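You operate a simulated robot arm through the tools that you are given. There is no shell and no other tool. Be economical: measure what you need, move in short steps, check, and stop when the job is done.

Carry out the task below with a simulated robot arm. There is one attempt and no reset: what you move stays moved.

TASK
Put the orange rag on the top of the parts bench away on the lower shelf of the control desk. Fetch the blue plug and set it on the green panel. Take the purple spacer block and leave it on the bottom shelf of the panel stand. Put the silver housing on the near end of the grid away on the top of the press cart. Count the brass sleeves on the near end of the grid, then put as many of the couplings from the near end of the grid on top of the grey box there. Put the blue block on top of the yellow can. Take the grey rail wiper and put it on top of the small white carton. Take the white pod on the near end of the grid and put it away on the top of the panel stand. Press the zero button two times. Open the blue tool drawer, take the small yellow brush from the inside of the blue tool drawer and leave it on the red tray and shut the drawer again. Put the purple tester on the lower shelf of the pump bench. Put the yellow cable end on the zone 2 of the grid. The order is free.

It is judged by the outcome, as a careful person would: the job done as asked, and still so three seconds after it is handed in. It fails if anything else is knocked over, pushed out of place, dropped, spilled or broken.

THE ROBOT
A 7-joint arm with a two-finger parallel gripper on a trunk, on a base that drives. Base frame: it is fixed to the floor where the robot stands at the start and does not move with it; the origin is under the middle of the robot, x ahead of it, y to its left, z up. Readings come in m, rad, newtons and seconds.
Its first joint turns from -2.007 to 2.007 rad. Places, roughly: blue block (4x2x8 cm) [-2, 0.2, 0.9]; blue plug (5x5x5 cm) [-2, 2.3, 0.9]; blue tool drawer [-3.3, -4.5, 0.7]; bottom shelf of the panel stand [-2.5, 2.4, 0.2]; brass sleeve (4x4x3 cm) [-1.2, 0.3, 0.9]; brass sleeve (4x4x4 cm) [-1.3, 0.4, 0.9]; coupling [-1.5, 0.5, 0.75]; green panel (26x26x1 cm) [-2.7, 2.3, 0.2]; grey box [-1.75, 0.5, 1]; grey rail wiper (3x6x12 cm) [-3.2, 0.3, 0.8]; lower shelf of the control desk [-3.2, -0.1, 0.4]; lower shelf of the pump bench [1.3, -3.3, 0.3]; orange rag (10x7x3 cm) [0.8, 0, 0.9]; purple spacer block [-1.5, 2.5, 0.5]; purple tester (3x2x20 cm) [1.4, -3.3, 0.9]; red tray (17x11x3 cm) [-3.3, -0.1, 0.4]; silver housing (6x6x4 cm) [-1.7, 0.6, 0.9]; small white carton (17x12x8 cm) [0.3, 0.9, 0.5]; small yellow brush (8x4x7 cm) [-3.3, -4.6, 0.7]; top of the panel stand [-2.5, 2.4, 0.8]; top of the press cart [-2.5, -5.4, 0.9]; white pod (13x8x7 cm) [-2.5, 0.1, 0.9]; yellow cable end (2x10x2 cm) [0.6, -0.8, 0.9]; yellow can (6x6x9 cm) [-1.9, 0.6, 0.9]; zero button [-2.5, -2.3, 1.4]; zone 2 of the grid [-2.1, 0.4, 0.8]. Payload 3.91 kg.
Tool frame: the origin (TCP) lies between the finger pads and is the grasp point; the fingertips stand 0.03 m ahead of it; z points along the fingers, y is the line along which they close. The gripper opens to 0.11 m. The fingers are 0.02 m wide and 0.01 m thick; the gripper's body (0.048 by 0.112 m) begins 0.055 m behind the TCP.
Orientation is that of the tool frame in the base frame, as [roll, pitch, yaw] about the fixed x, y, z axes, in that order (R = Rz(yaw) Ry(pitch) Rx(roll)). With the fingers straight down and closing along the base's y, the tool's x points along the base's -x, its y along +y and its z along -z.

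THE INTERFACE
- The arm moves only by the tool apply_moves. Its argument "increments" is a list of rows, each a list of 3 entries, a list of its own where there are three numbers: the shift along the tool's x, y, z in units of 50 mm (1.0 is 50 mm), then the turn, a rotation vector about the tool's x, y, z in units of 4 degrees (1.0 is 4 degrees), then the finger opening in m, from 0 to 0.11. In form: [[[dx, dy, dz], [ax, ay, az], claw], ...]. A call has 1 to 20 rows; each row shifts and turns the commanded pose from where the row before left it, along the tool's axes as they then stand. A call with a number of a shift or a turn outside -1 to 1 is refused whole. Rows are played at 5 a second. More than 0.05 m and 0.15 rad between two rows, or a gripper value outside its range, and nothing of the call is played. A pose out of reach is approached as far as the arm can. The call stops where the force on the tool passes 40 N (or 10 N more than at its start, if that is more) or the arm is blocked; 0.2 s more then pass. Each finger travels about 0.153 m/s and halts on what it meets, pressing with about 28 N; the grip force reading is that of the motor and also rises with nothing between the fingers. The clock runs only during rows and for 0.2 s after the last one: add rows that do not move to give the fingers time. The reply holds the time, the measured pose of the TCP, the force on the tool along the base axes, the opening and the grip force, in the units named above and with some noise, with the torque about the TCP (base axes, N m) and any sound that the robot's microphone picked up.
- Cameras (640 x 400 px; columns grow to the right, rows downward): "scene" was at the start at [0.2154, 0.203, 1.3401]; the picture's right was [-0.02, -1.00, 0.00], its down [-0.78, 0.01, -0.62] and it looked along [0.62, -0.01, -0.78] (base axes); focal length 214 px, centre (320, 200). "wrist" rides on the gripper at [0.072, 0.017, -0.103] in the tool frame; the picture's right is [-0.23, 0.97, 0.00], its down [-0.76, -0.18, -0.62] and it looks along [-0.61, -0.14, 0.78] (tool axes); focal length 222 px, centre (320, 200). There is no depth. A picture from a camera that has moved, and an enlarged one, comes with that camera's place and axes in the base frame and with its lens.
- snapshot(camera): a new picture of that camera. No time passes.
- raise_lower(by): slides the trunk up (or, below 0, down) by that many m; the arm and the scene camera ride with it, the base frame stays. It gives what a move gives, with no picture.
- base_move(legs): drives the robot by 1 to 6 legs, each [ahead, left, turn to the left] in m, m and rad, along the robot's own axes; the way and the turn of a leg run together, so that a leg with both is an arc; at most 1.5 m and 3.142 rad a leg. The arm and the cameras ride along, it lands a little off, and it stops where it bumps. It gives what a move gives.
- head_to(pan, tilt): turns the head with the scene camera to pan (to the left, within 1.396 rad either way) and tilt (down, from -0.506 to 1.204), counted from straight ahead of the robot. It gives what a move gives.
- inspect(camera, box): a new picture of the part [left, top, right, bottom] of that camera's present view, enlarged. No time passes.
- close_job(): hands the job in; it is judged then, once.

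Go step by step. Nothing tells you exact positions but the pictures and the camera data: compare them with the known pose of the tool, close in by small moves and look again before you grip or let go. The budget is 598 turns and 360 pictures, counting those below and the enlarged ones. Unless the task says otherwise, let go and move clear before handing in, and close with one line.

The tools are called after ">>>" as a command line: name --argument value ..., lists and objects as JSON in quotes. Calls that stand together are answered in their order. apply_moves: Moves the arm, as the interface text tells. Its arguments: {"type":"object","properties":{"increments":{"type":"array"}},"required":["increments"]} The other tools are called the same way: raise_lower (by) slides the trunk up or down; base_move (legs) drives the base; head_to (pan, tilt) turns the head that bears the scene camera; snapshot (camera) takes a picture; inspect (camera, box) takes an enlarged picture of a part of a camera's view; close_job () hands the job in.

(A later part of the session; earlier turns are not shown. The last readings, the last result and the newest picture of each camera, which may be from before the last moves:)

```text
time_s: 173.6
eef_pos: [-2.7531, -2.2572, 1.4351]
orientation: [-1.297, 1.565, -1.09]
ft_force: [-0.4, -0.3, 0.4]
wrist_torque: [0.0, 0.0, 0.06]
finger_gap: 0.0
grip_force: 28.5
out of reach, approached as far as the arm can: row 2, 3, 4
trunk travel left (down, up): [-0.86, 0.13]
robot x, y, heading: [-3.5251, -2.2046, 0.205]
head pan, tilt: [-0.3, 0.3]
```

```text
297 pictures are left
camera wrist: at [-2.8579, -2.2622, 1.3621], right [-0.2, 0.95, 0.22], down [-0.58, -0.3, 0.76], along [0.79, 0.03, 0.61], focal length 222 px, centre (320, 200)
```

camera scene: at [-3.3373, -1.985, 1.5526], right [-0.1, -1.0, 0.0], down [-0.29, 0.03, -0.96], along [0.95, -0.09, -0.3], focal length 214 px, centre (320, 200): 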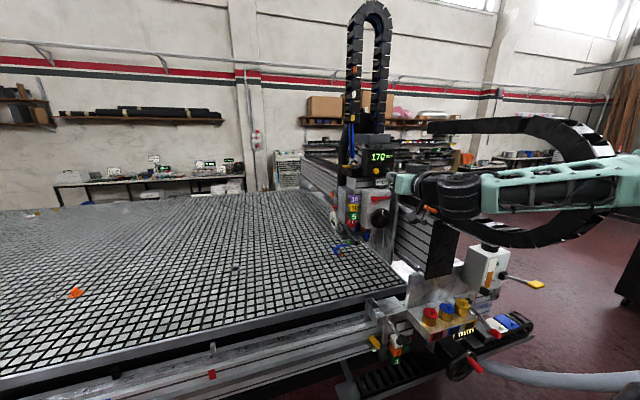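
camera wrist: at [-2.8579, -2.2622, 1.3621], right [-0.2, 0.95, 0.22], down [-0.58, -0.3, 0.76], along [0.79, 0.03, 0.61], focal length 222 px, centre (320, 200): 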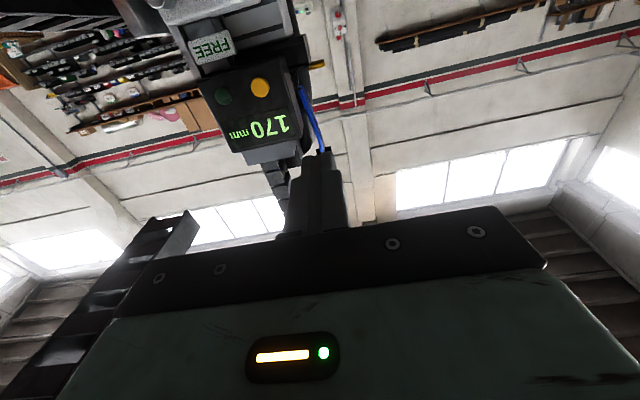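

>>> apply_moves --increments '[[[0.25, -0.83, 0], [0, 0, 0], 0], [[0.25, -0.83, 0], [0, 0, 0], 0], [[0, 0, 1], [0, 0, 0], 0], [[0, 0, 1], [0, 0, 0], 0], [[0, 0, 0.8], [0, 0, 0], 0], [[0, 0, 0], [0, 0, 0], 0]]'

>>> inspect --camera "scene" --box '[330, 130, 490, 230]'

>>> snapshot --camera "wrist"

```text
time_s: 175.2
eef_pos: [-2.5875, -2.3048, 1.3559]
orientation: [-2.269, 1.505, -2.012]
ft_force: [-9.3, 2.7, 3.0]
wrist_torque: [-0.08, 0.18, -0.4]
finger_gap: 0.0002
grip_force: 28.2
trunk travel left (down, up): [-0.86, 0.13]
robot x, y, heading: [-3.5382, -2.2251, 0.17]
head pan, tilt: [-0.3, 0.3]
stopped in row 6: the arm was blocked; the commanded pose is now the measured one
```

```text
4.00 times, centred on (410, 180) of scene
camera zoom: at [-3.413, -2.022, 1.5744], right [-0.13, -0.99, -0.01], down [-0.25, 0.05, -0.97], along [0.96, -0.13, -0.25], focal length 858 px, centre (-40, 280)
```

zoom: 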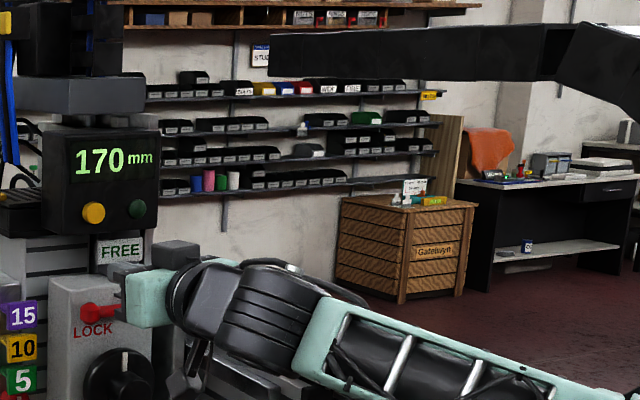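

```text
295 pictures are left
camera wrist: at [-2.6933, -2.3208, 1.2871], right [-0.24, 0.95, 0.18], down [-0.54, -0.29, 0.79], along [0.81, 0.1, 0.58], focal length 222 px, centre (320, 200)
```

wrist: 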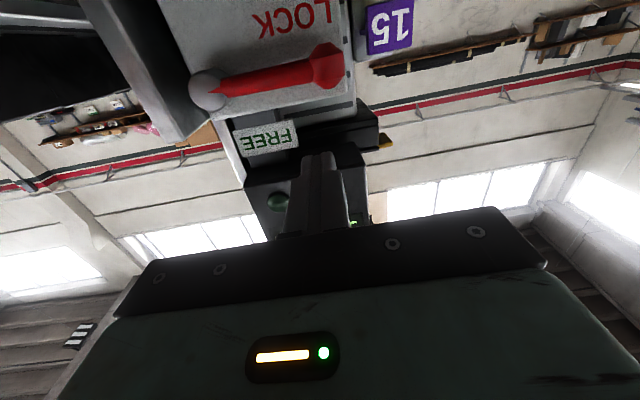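

Something blocked me and the robot tipped slightly back — part of the arm touches something. I withdraw along the way I came, up and back.

>>> apply_moves --increments '[[[0, 0, -0.4], [0, 0, 0], 0], [[0, 0, -0.6], [0, 0, 0], 0], [[0, 0, -0.8], [0, 0, 0], 0], [[0, 0, 0], [0, 0, 0], 0]]'

>>> snapshot --camera "scene"

```text
time_s: 175.5
eef_pos: [-2.5421, -2.297, 1.3205]
orientation: [-2.666, 1.495, -2.416]
ft_force: [-150.1, -19.8, 39.8]
wrist_torque: [-0.28, -1.59, -0.23]
finger_gap: 0.0
grip_force: 27.7
trunk travel left (down, up): [-0.86, 0.13]
robot x, y, heading: [-3.5442, -2.2192, 0.173]
head pan, tilt: [-0.3, 0.3]
stopped in row 1: the force on the tool passed its limit (the readings are from after the stop); the commanded pose is now the measured one
```

```text
294 pictures are left
camera scene: at [-3.365, -2.0047, 1.557], right [-0.13, -0.99, 0.0], down [-0.28, 0.04, -0.96], along [0.95, -0.12, -0.28], focal length 214 px, centre (320, 200)
```

scene: 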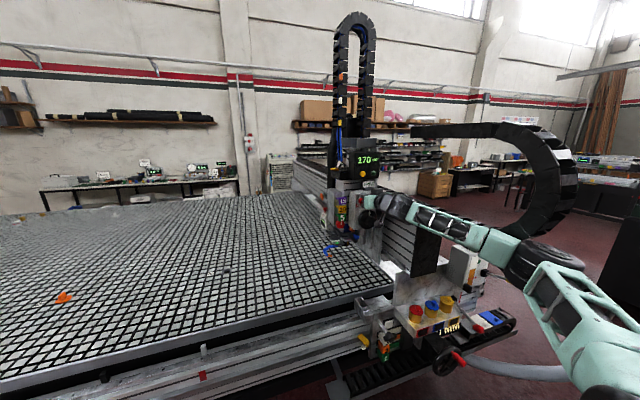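

The tip pushes against the lock box and the forearm may rest on the white box. Driving the base back slightly relieves both.

>>> base_move --legs '[[-0.06, 0, 0]]'

>>> inspect --camera "scene" --box '[320, 130, 600, 340]'

```text
time_s: 176.2
eef_pos: [-2.5433, -2.2975, 1.319]
orientation: [-2.7, 1.499, -2.45]
ft_force: [-29.5, -17.1, 3.4]
wrist_torque: [0.08, 0.04, -0.27]
finger_gap: 0.0
grip_force: 28.2
trunk travel left (down, up): [-0.86, 0.13]
robot x, y, heading: [-3.5423, -2.2185, 0.172]
head pan, tilt: [-0.3, 0.3]
stopped in leg 1: the robot was blocked; the commanded pose is now the measured one
```

```text
1.90 times, centred on (460, 235) of scene
camera zoom: at [-3.3541, -2.0033, 1.5527], right [-0.13, -0.99, 0.0], down [-0.29, 0.04, -0.96], along [0.95, -0.12, -0.29], focal length 408 px, centre (53, 133)
```

zoom: 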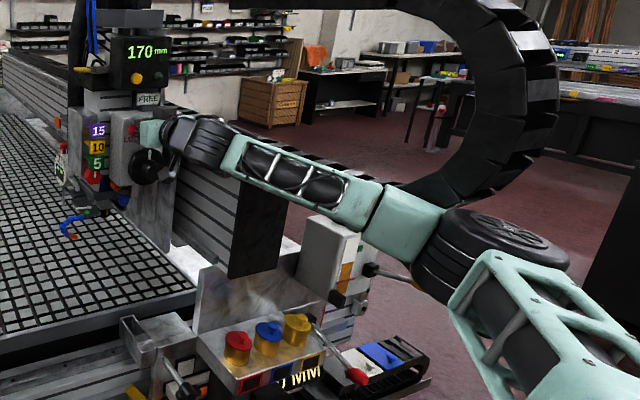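

>>> base_move --legs '[[-0.05, 0, 0]]'

```text
time_s: 176.8
eef_pos: [-2.5421, -2.2972, 1.3196]
orientation: [-2.697, 1.5, -2.451]
ft_force: [-14.4, -11.0, 1.2]
wrist_torque: [0.06, 0.02, -0.16]
finger_gap: 0.0
grip_force: 27.9
trunk travel left (down, up): [-0.86, 0.13]
robot x, y, heading: [-3.5466, -2.2202, 0.179]
head pan, tilt: [-0.3, 0.3]
stopped in leg 1: the robot was blocked; the commanded pose is now the measured one
```

>>> raise_lower --by 0.03

>>> snapshot --camera "wrist"

>>> snapshot --camera "scene"

```text
time_s: 177.2
eef_pos: [-2.5424, -2.2969, 1.3205]
orientation: [-2.805, 1.498, -2.558]
ft_force: [-15.3, -10.4, -1.3]
wrist_torque: [0.02, 0.06, -0.23]
finger_gap: 0.0001
grip_force: 28.1
trunk travel left (down, up): [-0.866, 0.124]
robot x, y, heading: [-3.5509, -2.2169, 0.174]
head pan, tilt: [-0.3, 0.3]
stopped: the force on the tool passed its limit (the readings are from after the stop); the commanded pose is now the measured one
```

```text
292 pictures are left
camera wrist: at [-2.6512, -2.3077, 1.2552], right [-0.22, 0.95, 0.2], down [-0.51, -0.29, 0.81], along [0.83, 0.08, 0.55], focal length 222 px, centre (320, 200)
```

wrist: 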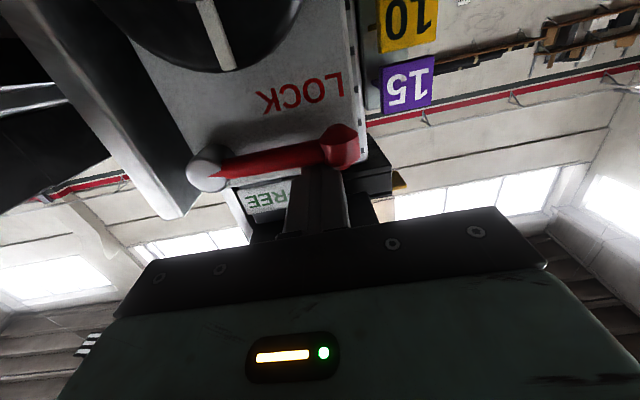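

```text
291 pictures are left
camera scene: at [-3.3537, -2.0034, 1.559], right [-0.13, -0.99, 0.0], down [-0.29, 0.04, -0.96], along [0.95, -0.12, -0.29], focal length 214 px, centre (320, 200)
```

scene: 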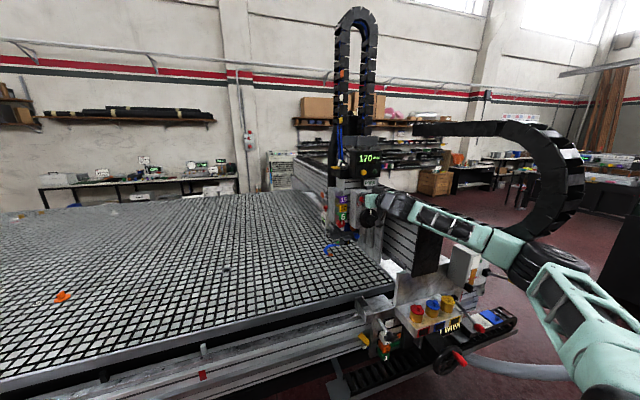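

The robot is level again and forces are small; I retract the tool by tiny steps.

>>> apply_moves --increments '[[[0, 0, -0.2], [0, 0, 0], 0], [[0, 0, -0.3], [0, 0, 0], 0], [[0, 0, -0.4], [0, 0, 0], 0], [[0, 0, 0], [0, 0, 0], 0]]'

>>> snapshot --camera "scene"

```text
time_s: 178.2
eef_pos: [-2.5847, -2.2972, 1.3178]
orientation: [-2.823, 1.492, -2.562]
ft_force: [0.2, -0.3, -0.6]
wrist_torque: [0.04, 0.0, 0.04]
finger_gap: 0.0
grip_force: 28.1
trunk travel left (down, up): [-0.866, 0.124]
robot x, y, heading: [-3.5489, -2.2178, 0.174]
head pan, tilt: [-0.3, 0.3]
```

```text
290 pictures are left
camera scene: at [-3.3508, -1.9983, 1.5568], right [-0.13, -0.99, 0.0], down [-0.29, 0.03, -0.96], along [0.95, -0.12, -0.3], focal length 214 px, centre (320, 200)
```

scene: 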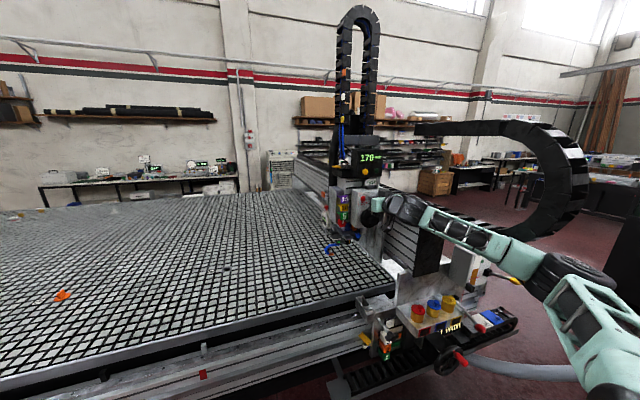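

Free again; display and levers look unchanged. I raise the trunk to give the arm more height over the carriage, and pull the tool back.

>>> raise_lower --by 0.12

>>> snapshot --camera "scene"

>>> snapshot --camera "wrist"

```text
time_s: 179.7
eef_pos: [-2.5882, -2.2771, 1.4258]
orientation: [-3.033, 1.484, -2.768]
ft_force: [-0.2, -0.4, -0.3]
wrist_torque: [-0.01, 0.02, -0.04]
finger_gap: 0.0
grip_force: 27.8
trunk travel left (down, up): [-0.986, 0.004]
robot x, y, heading: [-3.5505, -2.2136, 0.18]
head pan, tilt: [-0.3, 0.3]
```

```text
289 pictures are left
camera scene: at [-3.3581, -1.9819, 1.676], right [-0.12, -0.99, 0.01], down [-0.29, 0.03, -0.96], along [0.95, -0.12, -0.29], focal length 214 px, centre (320, 200)
```

scene: 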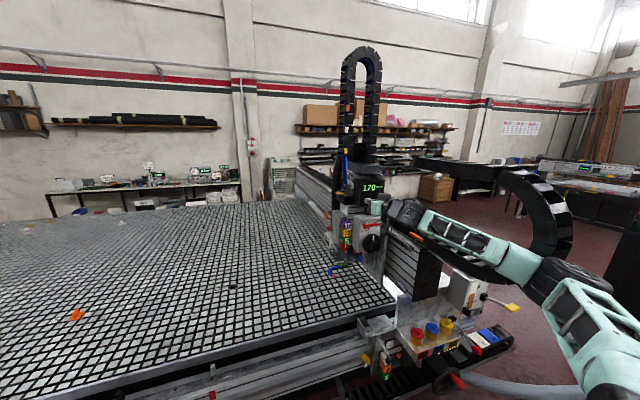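

```text
288 pictures are left
camera wrist: at [-2.6977, -2.2901, 1.364], right [-0.24, 0.95, 0.22], down [-0.49, -0.31, 0.81], along [0.84, 0.09, 0.54], focal length 222 px, centre (320, 200)
```

wrist: 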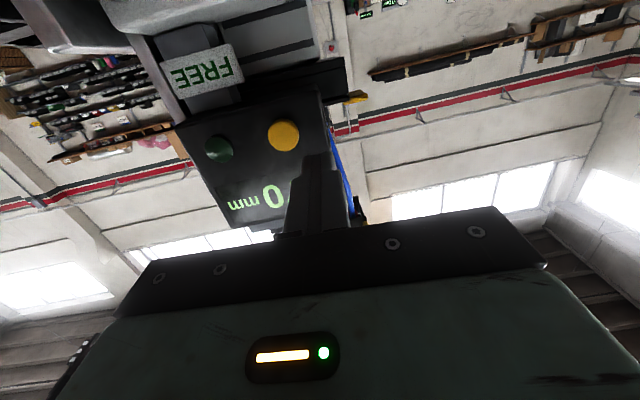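

The robot leans a hair, so the elbow may be touching something. I look at it closely.

>>> inspect --camera "scene" --box '[380, 180, 640, 370]'

>>> head_to --pan -0.9 --tilt 0.5

>>> snapshot --camera "scene"

```text
2.11 times, centred on (510, 275) of scene
camera zoom: at [-3.3581, -1.9819, 1.676], right [-0.12, -0.99, 0.01], down [-0.29, 0.03, -0.96], along [0.95, -0.12, -0.29], focal length 452 px, centre (-80, 42)
```

zoom: 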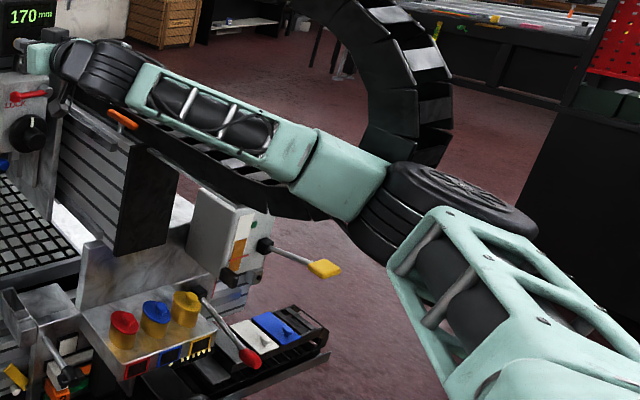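

```text
time_s: 180.7
eef_pos: [-2.5891, -2.2767, 1.4284]
orientation: [-3.02, 1.485, -2.756]
ft_force: [-0.2, -0.1, -1.3]
wrist_torque: [-0.02, -0.01, 0.0]
finger_gap: 0.0
grip_force: 28.0
trunk travel left (down, up): [-0.986, 0.004]
robot x, y, heading: [-3.5449, -2.2129, 0.18]
head pan, tilt: [-0.901, 0.499]
```

```text
286 pictures are left
camera scene: at [-3.3826, -2.0311, 1.6582], right [-0.66, -0.75, 0.01], down [-0.36, 0.31, -0.88], along [0.66, -0.58, -0.47], focal length 214 px, centre (320, 200)
```

scene: 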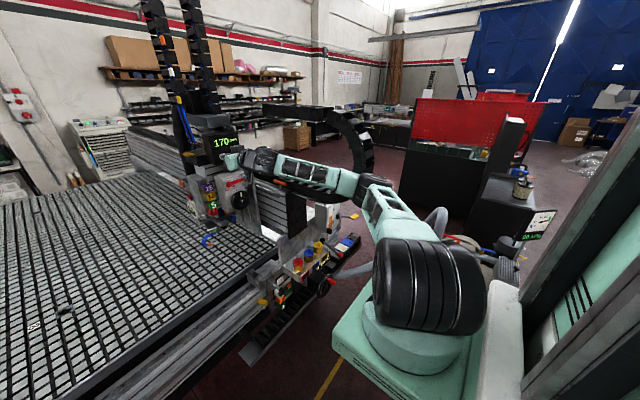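

The elbow seems to lean on the drag chain after raising. I lower the trunk again by 0.1 and then reverse the base.

>>> raise_lower --by -0.1

>>> base_move --legs '[[-0.15, 0, 0]]'

>>> snapshot --camera "scene"

```text
time_s: 182.1
eef_pos: [-2.5927, -2.2895, 1.3481]
orientation: [-2.647, 1.497, -2.385]
ft_force: [0.2, 0.2, 1.0]
wrist_torque: [-0.03, 0.02, -0.03]
finger_gap: 0.0
grip_force: 28.1
trunk travel left (down, up): [-0.886, 0.104]
robot x, y, heading: [-3.5439, -2.216, 0.178]
head pan, tilt: [-0.901, 0.499]
```

```text
time_s: 182.7
eef_pos: [-2.5943, -2.2846, 1.3493]
orientation: [-2.629, 1.5, -2.356]
ft_force: [-0.1, -0.3, 0.9]
wrist_torque: [0.0, 0.05, -0.03]
finger_gap: 0.0
grip_force: 27.7
trunk travel left (down, up): [-0.886, 0.104]
robot x, y, heading: [-3.5486, -2.2166, 0.18]
head pan, tilt: [-0.901, 0.499]
stopped in leg 1: the robot was blocked; the commanded pose is now the measured one
```

```text
285 pictures are left
camera scene: at [-3.3862, -2.0448, 1.5598], right [-0.66, -0.75, 0.0], down [-0.36, 0.31, -0.88], along [0.66, -0.58, -0.47], focal length 214 px, centre (320, 200)
```

scene: 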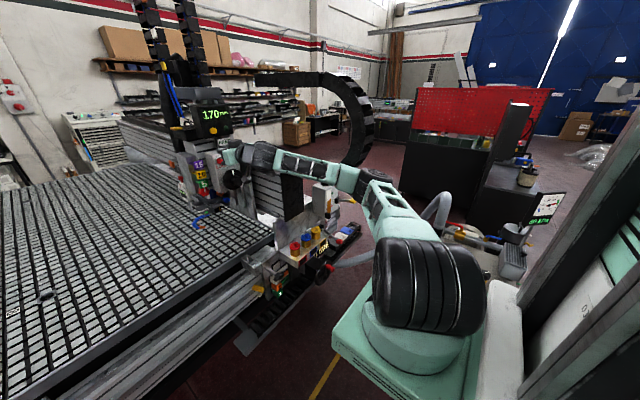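

>>> inspect --camera "scene" --box '[220, 120, 460, 320]'

>>> head_to --pan -1.39 --tilt 0.9

>>> snapshot --camera "scene"

>>> head_to --pan 1.39 --tilt 0.9

>>> snapshot --camera "scene"

```text
2.00 times, centred on (340, 220) of scene
camera zoom: at [-3.3862, -2.0448, 1.5598], right [-0.66, -0.75, 0.0], down [-0.36, 0.31, -0.88], along [0.66, -0.58, -0.47], focal length 429 px, centre (280, 160)
```

zoom: 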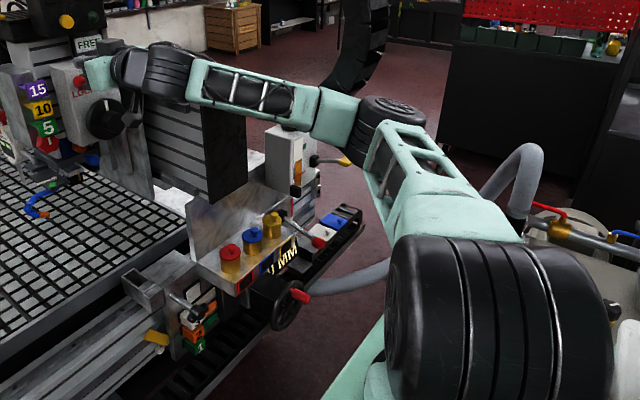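

```text
time_s: 183.6
eef_pos: [-2.5945, -2.2861, 1.3483]
orientation: [-2.648, 1.498, -2.376]
ft_force: [-0.2, 0.2, 1.4]
wrist_torque: [0.01, -0.02, -0.04]
finger_gap: 0.0
grip_force: 27.5
trunk travel left (down, up): [-0.886, 0.104]
robot x, y, heading: [-3.5475, -2.2171, 0.179]
head pan, tilt: [-1.389, 0.901]
```

```text
283 pictures are left
camera scene: at [-3.4274, -2.0546, 1.5261], right [-0.94, -0.35, 0.0], down [-0.27, 0.73, -0.63], along [0.22, -0.59, -0.78], focal length 214 px, centre (320, 200)
```

scene: 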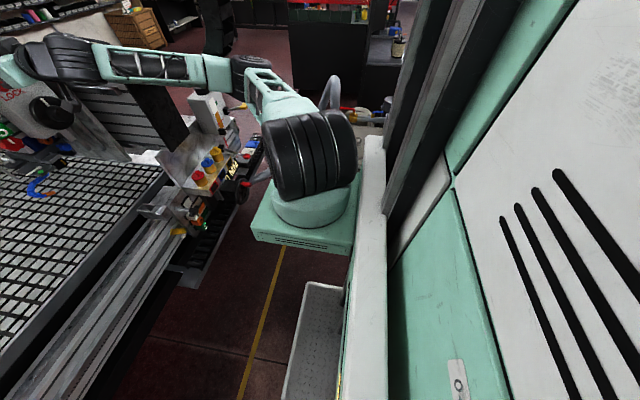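

```text
time_s: 186.1
eef_pos: [-2.5942, -2.2863, 1.3495]
orientation: [-2.649, 1.498, -2.379]
ft_force: [0.2, 0.9, -0.5]
wrist_torque: [0.01, -0.03, -0.01]
finger_gap: 0.0
grip_force: 28.2
trunk travel left (down, up): [-0.886, 0.104]
robot x, y, heading: [-3.5465, -2.2167, 0.18]
head pan, tilt: [1.389, 0.901]
```

```text
282 pictures are left
camera scene: at [-3.4532, -1.908, 1.525], right [1.0, 0.0, 0.0], down [0.0, -0.79, -0.62], along [0.01, 0.62, -0.79], focal length 214 px, centre (320, 200)
```

scene: 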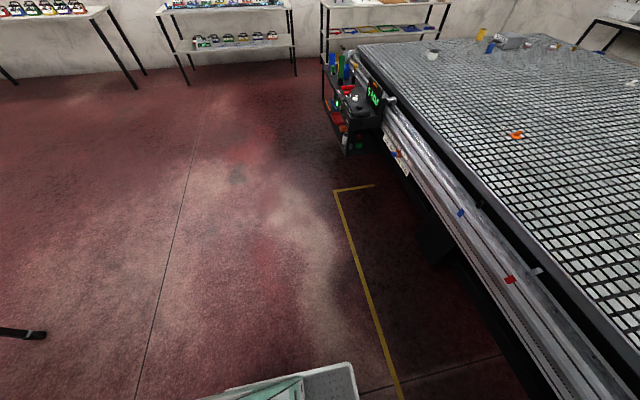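

Behind and left of the robot is free, so the block must come from the arm. I try a sidestep to the left.

>>> base_move --legs '[[0, 0.06, 0]]'

>>> head_to --pan -0.7 --tilt 0.4

>>> snapshot --camera "scene"

```text
time_s: 187.1
eef_pos: [-2.5991, -2.2359, 1.345]
orientation: [-2.742, 1.499, -2.474]
ft_force: [0.7, -0.9, 0.2]
wrist_torque: [-0.03, 0.0, 0.0]
finger_gap: 0.0
grip_force: 27.8
trunk travel left (down, up): [-0.886, 0.104]
robot x, y, heading: [-3.5592, -2.1569, 0.179]
head pan, tilt: [1.389, 0.901]
```

```text
time_s: 189.1
eef_pos: [-2.5997, -2.2349, 1.3448]
orientation: [-2.741, 1.499, -2.472]
ft_force: [-0.4, -0.1, 0.5]
wrist_torque: [0.02, -0.02, 0.0]
finger_gap: 0.0
grip_force: 28.1
trunk travel left (down, up): [-0.886, 0.104]
robot x, y, heading: [-3.5616, -2.1547, 0.177]
head pan, tilt: [-0.7, 0.4]
```

```text
281 pictures are left
camera scene: at [-3.3777, -1.9778, 1.5692], right [-0.5, -0.87, 0.0], down [-0.34, 0.19, -0.92], along [0.8, -0.46, -0.39], focal length 214 px, centre (320, 200)
```

scene: 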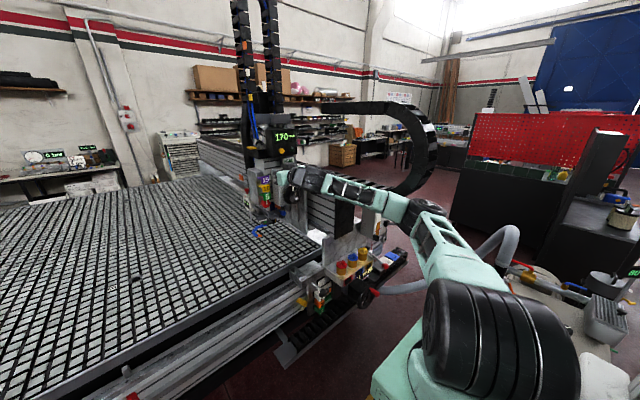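

>>> base_move --legs '[[-0.15, 0.02, 0]]'

>>> snapshot --camera "scene"

```text
time_s: 190.4
eef_pos: [-2.7515, -2.241, 1.3446]
orientation: [-2.742, 1.5, -2.472]
ft_force: [0.4, 0.0, 0.6]
wrist_torque: [-0.01, 0.01, 0.01]
finger_gap: 0.0001
grip_force: 27.9
trunk travel left (down, up): [-0.886, 0.104]
robot x, y, heading: [-3.7123, -2.1625, 0.177]
head pan, tilt: [-0.7, 0.4]
```

```text
280 pictures are left
camera scene: at [-3.5299, -1.985, 1.5692], right [-0.5, -0.87, 0.0], down [-0.34, 0.19, -0.92], along [0.8, -0.46, -0.39], focal length 214 px, centre (320, 200)
```

scene: 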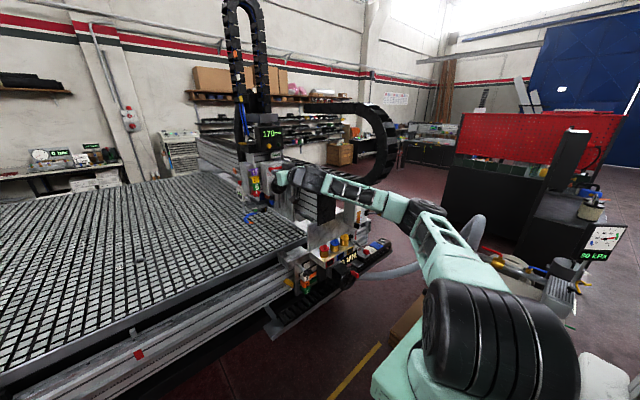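

Free. I reposition further north with the robot angled right, so the elbow stays away from the carriage: left 0.45 m, trunk up, turn right.

>>> base_move --legs '[[0, 0.45, 0], [0, 0, -0.53]]'

>>> raise_lower --by 0.1

>>> head_to --pan -0.2 --tilt 0.5

>>> snapshot --camera "scene"

```text
time_s: 194.7
eef_pos: [-3.0098, -2.2825, 1.3436]
orientation: [-2.739, 1.499, -3.015]
ft_force: [-0.2, 0.6, -0.6]
wrist_torque: [-0.02, 0.03, -0.01]
finger_gap: 0.0
grip_force: 27.9
trunk travel left (down, up): [-0.886, 0.104]
robot x, y, heading: [-3.7923, -1.7133, -0.365]
head pan, tilt: [-0.7, 0.4]
```

```text
time_s: 196.0
eef_pos: [-3.0109, -2.2822, 1.4449]
orientation: [-2.738, 1.499, -3.018]
ft_force: [0.0, 1.3, 0.2]
wrist_torque: [0.01, 0.0, 0.0]
finger_gap: 0.0
grip_force: 28.2
trunk travel left (down, up): [-0.986, 0.004]
robot x, y, heading: [-3.7867, -1.7213, -0.366]
head pan, tilt: [-0.7, 0.4]
```

```text
time_s: 196.9
eef_pos: [-3.0096, -2.2824, 1.4438]
orientation: [-2.739, 1.499, -3.017]
ft_force: [-0.2, 0.8, 0.3]
wrist_torque: [0.03, -0.02, 0.01]
finger_gap: 0.0
grip_force: 27.7
trunk travel left (down, up): [-0.986, 0.004]
robot x, y, heading: [-3.7905, -1.7218, -0.367]
head pan, tilt: [-0.201, 0.499]
```

```text
279 pictures are left
camera scene: at [-3.5112, -1.6288, 1.6601], right [-0.54, -0.84, 0.0], down [-0.4, 0.26, -0.88], along [0.74, -0.47, -0.48], focal length 214 px, centre (320, 200)
```

scene: 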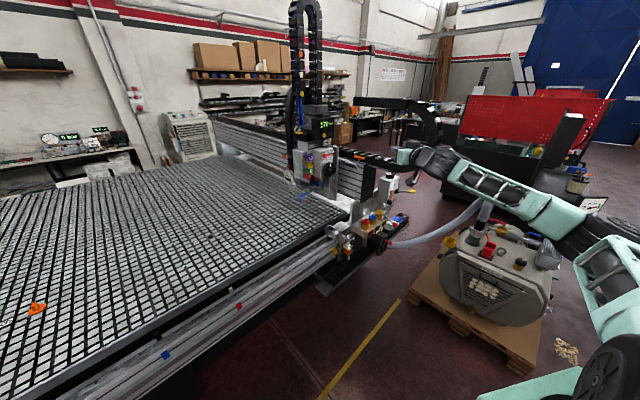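

>>> apply_moves --increments '[[[0, 0, 0], [-1, 0, 0], 0], [[0, 0, 0], [-1, 0, 0], 0], [[0, 0, 0], [-1, 0, 0], 0], [[0, 0, 0], [-1, 0, 0], 0], [[0, 0, 0], [0, -0.9, 0], 0], [[0, 0, 0], [0, 0, 0], 0]]'

>>> base_move --legs '[[0, 0.14, 0], [0.28, 0, 0]]'

>>> snapshot --camera "scene"

>>> snapshot --camera "wrist"

```text
time_s: 198.3
eef_pos: [-3.0111, -2.2834, 1.4448]
orientation: [-2.236, 1.559, -2.229]
ft_force: [0.0, 0.1, 1.2]
wrist_torque: [0.03, 0.01, -0.03]
finger_gap: 0.0
grip_force: 28.1
trunk travel left (down, up): [-0.986, 0.004]
robot x, y, heading: [-3.79, -1.722, -0.371]
head pan, tilt: [-0.201, 0.499]
```

```text
time_s: 201.2
eef_pos: [-2.6981, -2.2488, 1.4449]
orientation: [-2.276, 1.559, -2.272]
ft_force: [-0.6, -0.4, -0.5]
wrist_torque: [0.0, 0.01, 0.0]
finger_gap: 0.0001
grip_force: 28.1
trunk travel left (down, up): [-0.986, 0.004]
robot x, y, heading: [-3.4781, -1.6861, -0.371]
head pan, tilt: [-0.201, 0.499]
```

```text
278 pictures are left
camera scene: at [-3.1999, -1.595, 1.6601], right [-0.54, -0.84, 0.0], down [-0.4, 0.26, -0.88], along [0.74, -0.47, -0.48], focal length 214 px, centre (320, 200)
```

scene: 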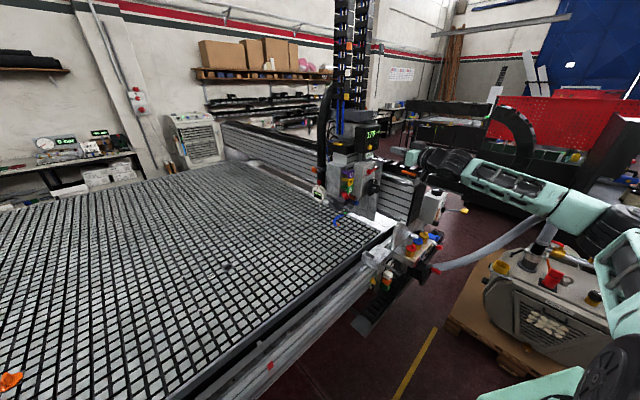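

```text
277 pictures are left
camera wrist: at [-2.8021, -2.2322, 1.3729], right [0.0, 0.98, 0.22], down [-0.62, -0.17, 0.77], along [0.79, -0.13, 0.6], focal length 222 px, centre (320, 200)
```

wrist: 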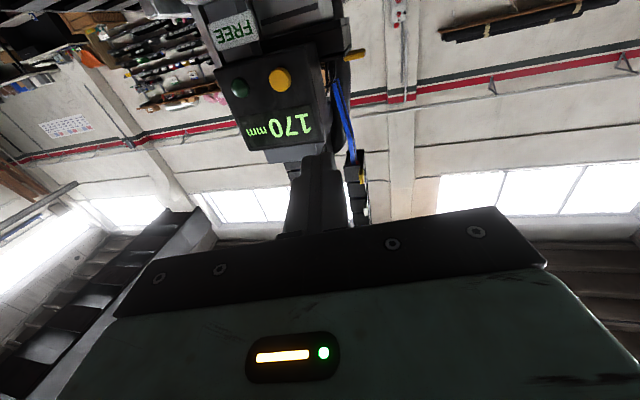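

Aligned well: button at [-2.508, -2.29, 1.41]. I drive 0.11 m more and lower the tool 35 mm.

>>> base_move --legs '[[0.11, 0, 0]]'

>>> apply_moves --increments '[[[0.35, 0, 0], [0, 0, 0], 0], [[0.35, 0, 0], [0, 0, 0], 0], [[0, 0, 0], [0, 0, 0], 0]]'

>>> snapshot --camera "wrist"

>>> snapshot --camera "scene"

```text
time_s: 202.4
eef_pos: [-2.5976, -2.2897, 1.4453]
orientation: [-2.264, 1.558, -2.26]
ft_force: [-0.8, 0.4, 0.3]
wrist_torque: [0.01, 0.02, -0.01]
finger_gap: 0.0
grip_force: 27.7
trunk travel left (down, up): [-0.986, 0.004]
robot x, y, heading: [-3.379, -1.724, -0.369]
head pan, tilt: [-0.201, 0.499]
```

```text
time_s: 203.2
eef_pos: [-2.5969, -2.2887, 1.4094]
orientation: [-2.284, 1.557, -2.281]
ft_force: [0.0, 1.1, -0.3]
wrist_torque: [-0.02, 0.02, 0.0]
finger_gap: 0.0
grip_force: 28.2
trunk travel left (down, up): [-0.986, 0.004]
robot x, y, heading: [-3.3781, -1.7245, -0.368]
head pan, tilt: [-0.201, 0.499]
```

```text
276 pictures are left
camera wrist: at [-2.7005, -2.2732, 1.3373], right [0.0, 0.98, 0.22], down [-0.62, -0.17, 0.77], along [0.79, -0.13, 0.6], focal length 222 px, centre (320, 200)
```

wrist: 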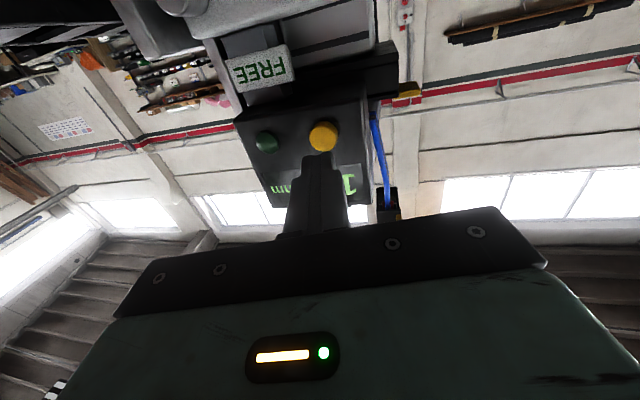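

```text
275 pictures are left
camera scene: at [-3.0972, -1.635, 1.6601], right [-0.54, -0.84, 0.0], down [-0.4, 0.26, -0.88], along [0.74, -0.47, -0.48], focal length 214 px, centre (320, 200)
```

scene: 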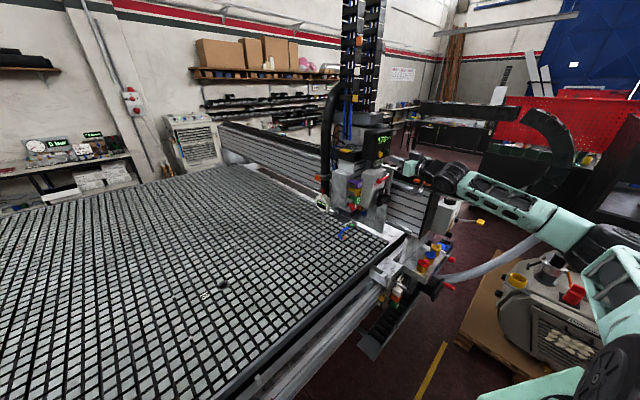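

The tip is 6 cm straight before the amber button. I advance in small steps until it gives.

>>> apply_moves --increments '[[[0, 0, 0.3], [0, 0, 0], 0], [[0, 0, 0.3], [0, 0, 0], 0], [[0, 0, 0.2], [0, 0, 0], 0], [[0, 0, 0.1], [0, 0, 0], 0], [[0, 0, 0], [0, 0, 0], 0]]'

>>> snapshot --camera "wrist"

>>> inspect --camera "scene" --box '[340, 110, 460, 200]'

```text
time_s: 204.4
eef_pos: [-2.5528, -2.2887, 1.4091]
orientation: [-2.245, 1.559, -2.24]
ft_force: [-2.1, -0.1, 0.1]
wrist_torque: [0.0, 0.0, 0.01]
finger_gap: 0.0
grip_force: 28.3
trunk travel left (down, up): [-0.986, 0.004]
robot x, y, heading: [-3.3755, -1.7286, -0.368]
head pan, tilt: [-0.201, 0.499]
```

```text
274 pictures are left
camera wrist: at [-2.6567, -2.2727, 1.3368], right [0.0, 0.98, 0.22], down [-0.62, -0.17, 0.77], along [0.79, -0.13, 0.6], focal length 222 px, centre (320, 200)
```

wrist: 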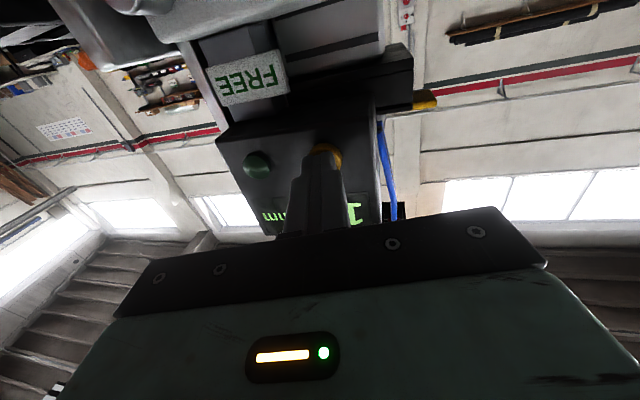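

```text
4.44 times, centred on (400, 155) of scene
camera zoom: at [-3.0975, -1.6349, 1.6601], right [-0.54, -0.84, 0.0], down [-0.4, 0.26, -0.88], along [0.74, -0.47, -0.48], focal length 953 px, centre (-36, 400)
```

zoom: 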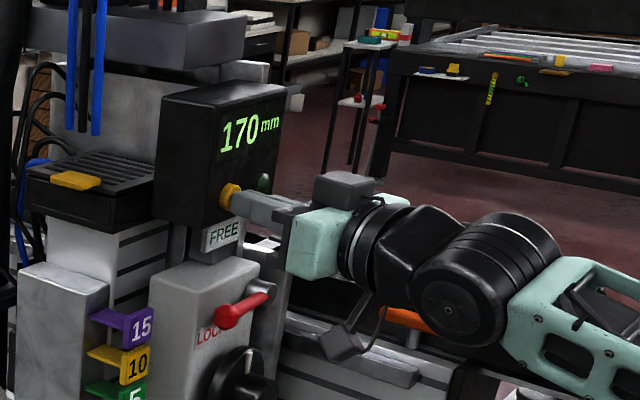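

The fingertip touches the amber button. I press in by a few mm and release, listening and watching the display.

>>> apply_moves --increments '[[[0, 0, 0.06], [0, 0, 0], 0], [[0, 0, 0.06], [0, 0, 0], 0], [[0, 0, 0], [0, 0, 0], 0]]'

>>> inspect --camera "scene" --box '[340, 110, 460, 200]'

```text
time_s: 205.2
eef_pos: [-2.5485, -2.2898, 1.4089]
orientation: [-2.26, 1.558, -2.26]
ft_force: [-16.4, 3.4, -3.6]
wrist_torque: [-0.05, 0.06, 0.25]
finger_gap: 0.0
grip_force: 27.6
trunk travel left (down, up): [-0.986, 0.004]
robot x, y, heading: [-3.3788, -1.7233, -0.365]
head pan, tilt: [-0.201, 0.499]
heard: click
```

```text
4.44 times, centred on (400, 155) of scene
camera zoom: at [-3.0987, -1.6347, 1.6603], right [-0.54, -0.84, 0.0], down [-0.4, 0.26, -0.88], along [0.74, -0.47, -0.48], focal length 953 px, centre (-36, 400)
```

zoom: 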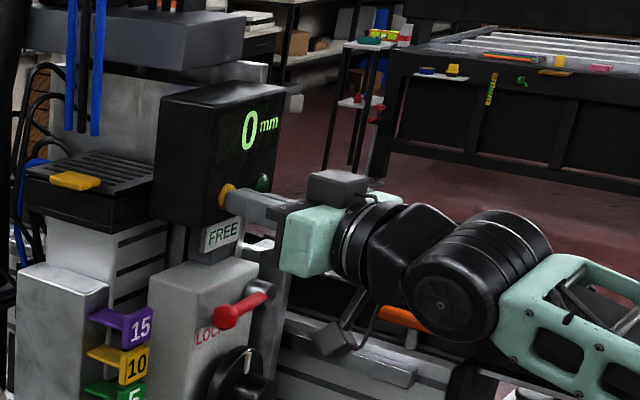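

A click and the display went to 0 mm: one press counted. I release by 2 cm and press once more the same way.

>>> apply_moves --increments '[[[0, 0, -0.2], [0, 0, 0], 0], [[0, 0, -0.3], [0, 0, 0], 0], [[0, 0, 0], [0, 0, 0], 0], [[0, 0, 0], [0, 0, 0], 0]]'

>>> apply_moves --increments '[[[0, 0, 0.3], [0, 0, 0], 0], [[0, 0, 0.1], [0, 0, 0], 0], [[0, 0, 0.06], [0, 0, 0], 0], [[0, 0, 0.06], [0, 0, 0], 0], [[0, 0, 0], [0, 0, 0], 0]]'

```text
time_s: 206.2
eef_pos: [-2.5717, -2.2885, 1.4096]
orientation: [-2.298, 1.56, -2.297]
ft_force: [-0.1, -0.6, 0.3]
wrist_torque: [-0.01, 0.01, 0.0]
finger_gap: 0.0
grip_force: 27.7
trunk travel left (down, up): [-0.986, 0.004]
robot x, y, heading: [-3.3801, -1.7269, -0.363]
head pan, tilt: [-0.201, 0.499]
```

```text
time_s: 207.4
eef_pos: [-2.5468, -2.2904, 1.4107]
orientation: [-2.23, 1.562, -2.229]
ft_force: [-19.1, 4.2, -1.7]
wrist_torque: [-0.06, 0.04, 0.33]
finger_gap: 0.0005
grip_force: 27.6
trunk travel left (down, up): [-0.986, 0.004]
robot x, y, heading: [-3.378, -1.7239, -0.367]
head pan, tilt: [-0.201, 0.499]
heard: click
```

Second click heard: two presses done. I withdraw the tip and back the base away along the way I came.

>>> apply_moves --increments '[[[0, 0, -0.4], [0, 0, 0], 0], [[0, 0, -0.6], [0, 0, 0], 0], [[0, 0, 0], [0, 0, 0], 0]]'

>>> base_move --legs '[[-0.6, 0, 0]]'

>>> snapshot --camera "scene"

```text
time_s: 208.2
eef_pos: [-2.5951, -2.2905, 1.4109]
orientation: [-2.267, 1.557, -2.263]
ft_force: [0.1, 0.0, 0.3]
wrist_torque: [0.0, -0.01, 0.0]
finger_gap: 0.0
grip_force: 27.2
trunk travel left (down, up): [-0.986, 0.004]
robot x, y, heading: [-3.3779, -1.7247, -0.373]
head pan, tilt: [-0.201, 0.499]
```

```text
time_s: 211.6
eef_pos: [-3.1441, -2.0685, 1.41]
orientation: [-2.294, 1.558, -2.273]
ft_force: [-0.1, -0.4, 0.6]
wrist_torque: [0.01, -0.01, -0.03]
finger_gap: 0.0
grip_force: 28.0
trunk travel left (down, up): [-0.986, 0.004]
robot x, y, heading: [-3.9346, -1.5168, -0.351]
head pan, tilt: [-0.201, 0.499]
```

```text
271 pictures are left
camera scene: at [-3.6576, -1.4205, 1.6601], right [-0.52, -0.85, 0.0], down [-0.41, 0.25, -0.88], along [0.75, -0.46, -0.48], focal length 214 px, centre (320, 200)
```

scene: 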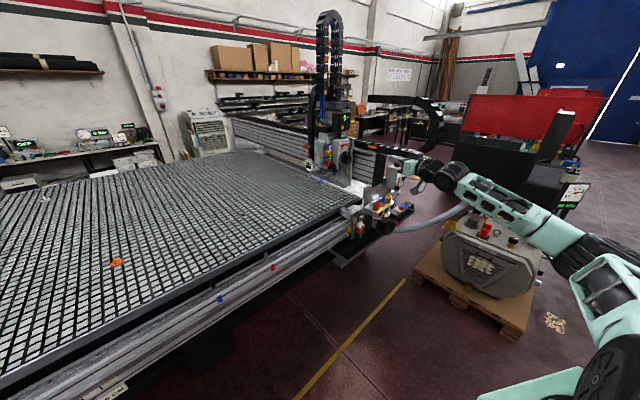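

I fold the arm back: retract, realign with the base heading and point the tool down, trunk lower.

>>> apply_moves --increments '[[[0, 0, -1], [1, 0, 0], 0.03], [[0, 0, -1], [1, 0, 0], 0.03], [[0, 0, -1], [1, 0, 0], 0.03], [[0, 0, -1], [1, 0, 0], 0.03], [[0, 0, -1], [0.7, 0, 0], 0.03], [[0, 0, -1], [0, 0, 0], 0.03], [[0, 0, 0], [0, 1, 0], 0.03], [[0, 0, 0], [0, 1, 0], 0.03], [[0, 0, 0], [0, 1, 0], 0.03], [[0, 0, 0], [0, 1, 0], 0.03], [[0, 0, 0], [0, 1, 0], 0.03], [[0, 0, 0], [0, 1, 0], 0.03], [[0, 0, 0], [0, 1, 0], 0.03], [[0, 0, 0], [0, 1, 0], 0.03], [[0, 0, 0], [0, 1, 0], 0.03], [[0, 0, 0], [0, 1, 0], 0.03], [[0, 0, 0], [0, 1, 0], 0.03], [[0, 0, 0], [0, 1, 0], 0.03]]'

>>> apply_moves --increments '[[[0, 0, 0], [0, 1, 0], 0.03], [[0, 0, 0], [0, 1, 0], 0.03], [[0, 0, 0], [0, 1, 0], 0.03], [[0, 0, 0], [0, 1, 0], 0.03], [[0, 0, 0], [0, 1, 0], 0.03], [[0, 0, 0], [0, 1, 0], 0.03], [[0, 0, 0], [0, 1, 0], 0.03], [[0, 0, 0], [0, 1, 0], 0.03], [[0, 0, 0], [0, 1, 0], 0.03], [[0, 0, 0], [0, 1, 0], 0.03], [[0, 0, 0], [0, 0.5, 0], 0.03], [[0, 0, 0], [0, 0, 0], 0.03]]'

>>> raise_lower --by -0.25

>>> head_to --pan -0.9 --tilt 0.3

>>> snapshot --camera "scene"

```text
time_s: 215.4
eef_pos: [-3.4388, -2.0234, 1.4099]
orientation: [-3.126, 0.726, 2.843]
ft_force: [-1.3, 0.4, 0.1]
wrist_torque: [-0.04, -0.03, 0.02]
finger_gap: 0.0298
grip_force: 0.1
trunk travel left (down, up): [-0.986, 0.004]
robot x, y, heading: [-3.9338, -1.52, -0.352]
head pan, tilt: [-0.201, 0.499]
```

```text
time_s: 218.0
eef_pos: [-3.4381, -2.0223, 1.4119]
orientation: [-3.131, -0.005, 2.835]
ft_force: [0.3, -0.4, 0.0]
wrist_torque: [0.0, 0.0, 0.0]
finger_gap: 0.0299
grip_force: 0.2
trunk travel left (down, up): [-0.986, 0.004]
robot x, y, heading: [-3.937, -1.5159, -0.351]
head pan, tilt: [-0.201, 0.499]
```

```text
time_s: 220.6
eef_pos: [-3.4384, -2.023, 1.1601]
orientation: [-3.131, -0.004, 2.832]
ft_force: [-0.9, 0.3, 0.0]
wrist_torque: [-0.01, 0.0, -0.02]
finger_gap: 0.0299
grip_force: 0.1
trunk travel left (down, up): [-0.736, 0.254]
robot x, y, heading: [-3.9387, -1.5145, -0.354]
head pan, tilt: [-0.201, 0.499]
```

```text
time_s: 221.7
eef_pos: [-3.4394, -2.022, 1.1612]
orientation: [-3.13, -0.004, 2.833]
ft_force: [0.6, 0.6, -0.3]
wrist_torque: [-0.01, 0.01, 0.0]
finger_gap: 0.0302
grip_force: 0.2
trunk travel left (down, up): [-0.736, 0.254]
robot x, y, heading: [-3.933, -1.5165, -0.352]
head pan, tilt: [-0.901, 0.3]
```

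```text
270 pictures are left
camera scene: at [-3.7058, -1.4614, 1.4285], right [-0.95, -0.32, 0.0], down [-0.09, 0.28, -0.96], along [0.3, -0.91, -0.3], focal length 214 px, centre (320, 200)
```

scene: 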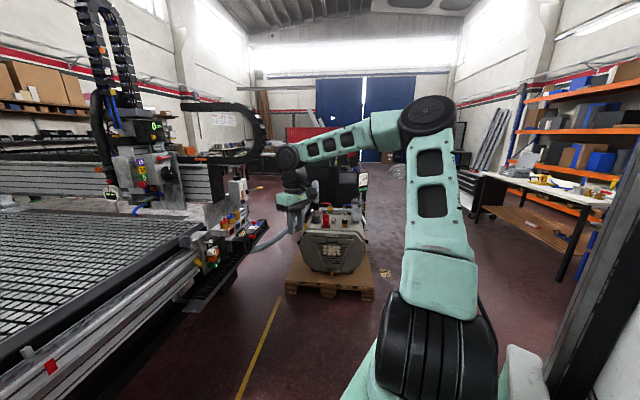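

I pull the arm in and drive south along x≈−4.15 past the pump.

>>> apply_moves --increments '[[[0.7, 0.7, 0], [0, 0, 0], 0.03], [[0.7, 0.7, 0], [0, 0, 0], 0.03], [[0.7, 0.7, 0], [0, 0, 0], 0.03], [[0.7, 0.7, 0], [0, 0, 0], 0.03], [[0.7, 0.7, 0], [0, 0, 0], 0.03], [[0, 0, 0], [0, 0, 0], 0.03]]'

>>> base_move --legs '[[0, 0, -1.22], [0, -0.25, 0], [1.4, 0, 0]]'

>>> head_to --pan 0.3 --tilt 0.3

>>> snapshot --camera "scene"

```text
time_s: 223.1
eef_pos: [-3.5549, -1.8029, 1.1622]
orientation: [-3.131, -0.006, 2.831]
ft_force: [-0.4, 0.2, 0.6]
wrist_torque: [0.0, 0.03, 0.0]
finger_gap: 0.0301
grip_force: 0.0
trunk travel left (down, up): [-0.736, 0.254]
robot x, y, heading: [-3.9339, -1.5131, -0.353]
head pan, tilt: [-0.901, 0.3]
```

```text
time_s: 234.5
eef_pos: [-4.3261, -3.3828, 1.161]
orientation: [-3.13, -0.004, 1.61]
ft_force: [0.7, 0.4, 0.1]
wrist_torque: [-0.02, -0.01, 0.0]
finger_gap: 0.0299
grip_force: 0.0
trunk travel left (down, up): [-0.736, 0.254]
robot x, y, heading: [-4.1838, -2.9231, -1.576]
head pan, tilt: [-0.901, 0.3]
```

```text
time_s: 235.9
eef_pos: [-4.3262, -3.3826, 1.1605]
orientation: [-3.131, -0.003, 1.61]
ft_force: [-0.3, 0.0, 0.2]
wrist_torque: [0.0, -0.03, -0.03]
finger_gap: 0.0301
grip_force: 0.1
trunk travel left (down, up): [-0.736, 0.254]
robot x, y, heading: [-4.183, -2.9266, -1.578]
head pan, tilt: [0.3, 0.3]
```

```text
269 pictures are left
camera scene: at [-3.9551, -3.1569, 1.4285], right [-0.96, -0.29, 0.0], down [-0.09, 0.28, -0.96], along [0.28, -0.91, -0.3], focal length 214 px, centre (320, 200)
```

scene: 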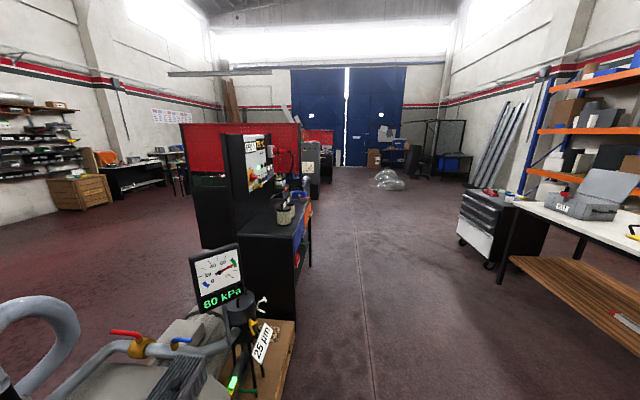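

The blue drawer seems to be on the west face of the workbench near [-3.3, -4.5]. I drive on and face it.

>>> base_move --legs '[[1.5, 0, 0], [0, 0, 1.57]]'

>>> head_to --pan 0.1 --tilt 0.5

>>> snapshot --camera "scene"

```text
time_s: 247.2
eef_pos: [-3.7158, -4.548, 1.1607]
orientation: [-3.13, -0.003, -3.078]
ft_force: [-0.5, 0.1, 0.2]
wrist_torque: [0.04, 0.0, 0.02]
finger_gap: 0.0303
grip_force: 0.1
trunk travel left (down, up): [-0.736, 0.254]
robot x, y, heading: [-4.1782, -4.4181, 0.024]
head pan, tilt: [0.3, 0.3]
```

```text
time_s: 247.9
eef_pos: [-3.7169, -4.5489, 1.1615]
orientation: [-3.13, -0.004, -3.078]
ft_force: [-0.5, -0.1, 1.2]
wrist_torque: [-0.03, 0.02, 0.03]
finger_gap: 0.0299
grip_force: 0.0
trunk travel left (down, up): [-0.736, 0.254]
robot x, y, heading: [-4.1762, -4.4168, 0.026]
head pan, tilt: [0.099, 0.499]
```

```text
268 pictures are left
camera scene: at [-3.951, -4.201, 1.4102], right [0.12, -0.99, 0.0], down [-0.47, -0.06, -0.88], along [0.87, 0.11, -0.48], focal length 214 px, centre (320, 200)
```

scene: 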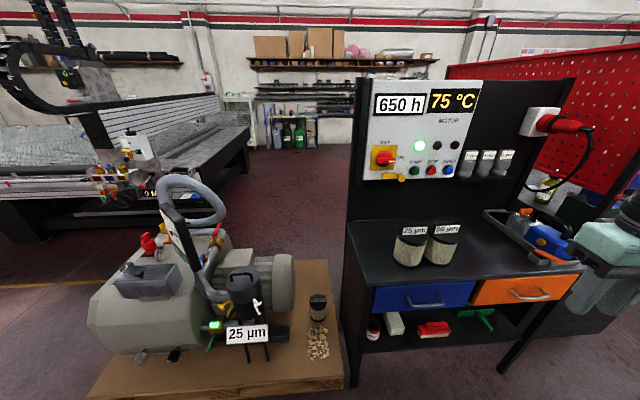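

>>> inspect --camera "scene" --box '[350, 250, 510, 350]'

```text
4.00 times, centred on (430, 300) of scene
camera zoom: at [-3.951, -4.201, 1.4102], right [0.12, -0.99, 0.0], down [-0.47, -0.06, -0.88], along [0.87, 0.11, -0.48], focal length 858 px, centre (-120, -200)
```

zoom: 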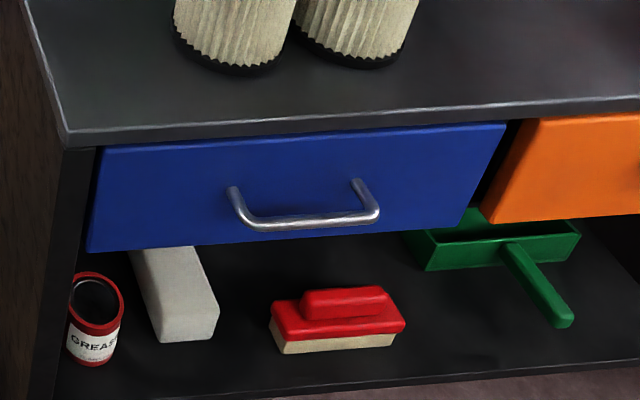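

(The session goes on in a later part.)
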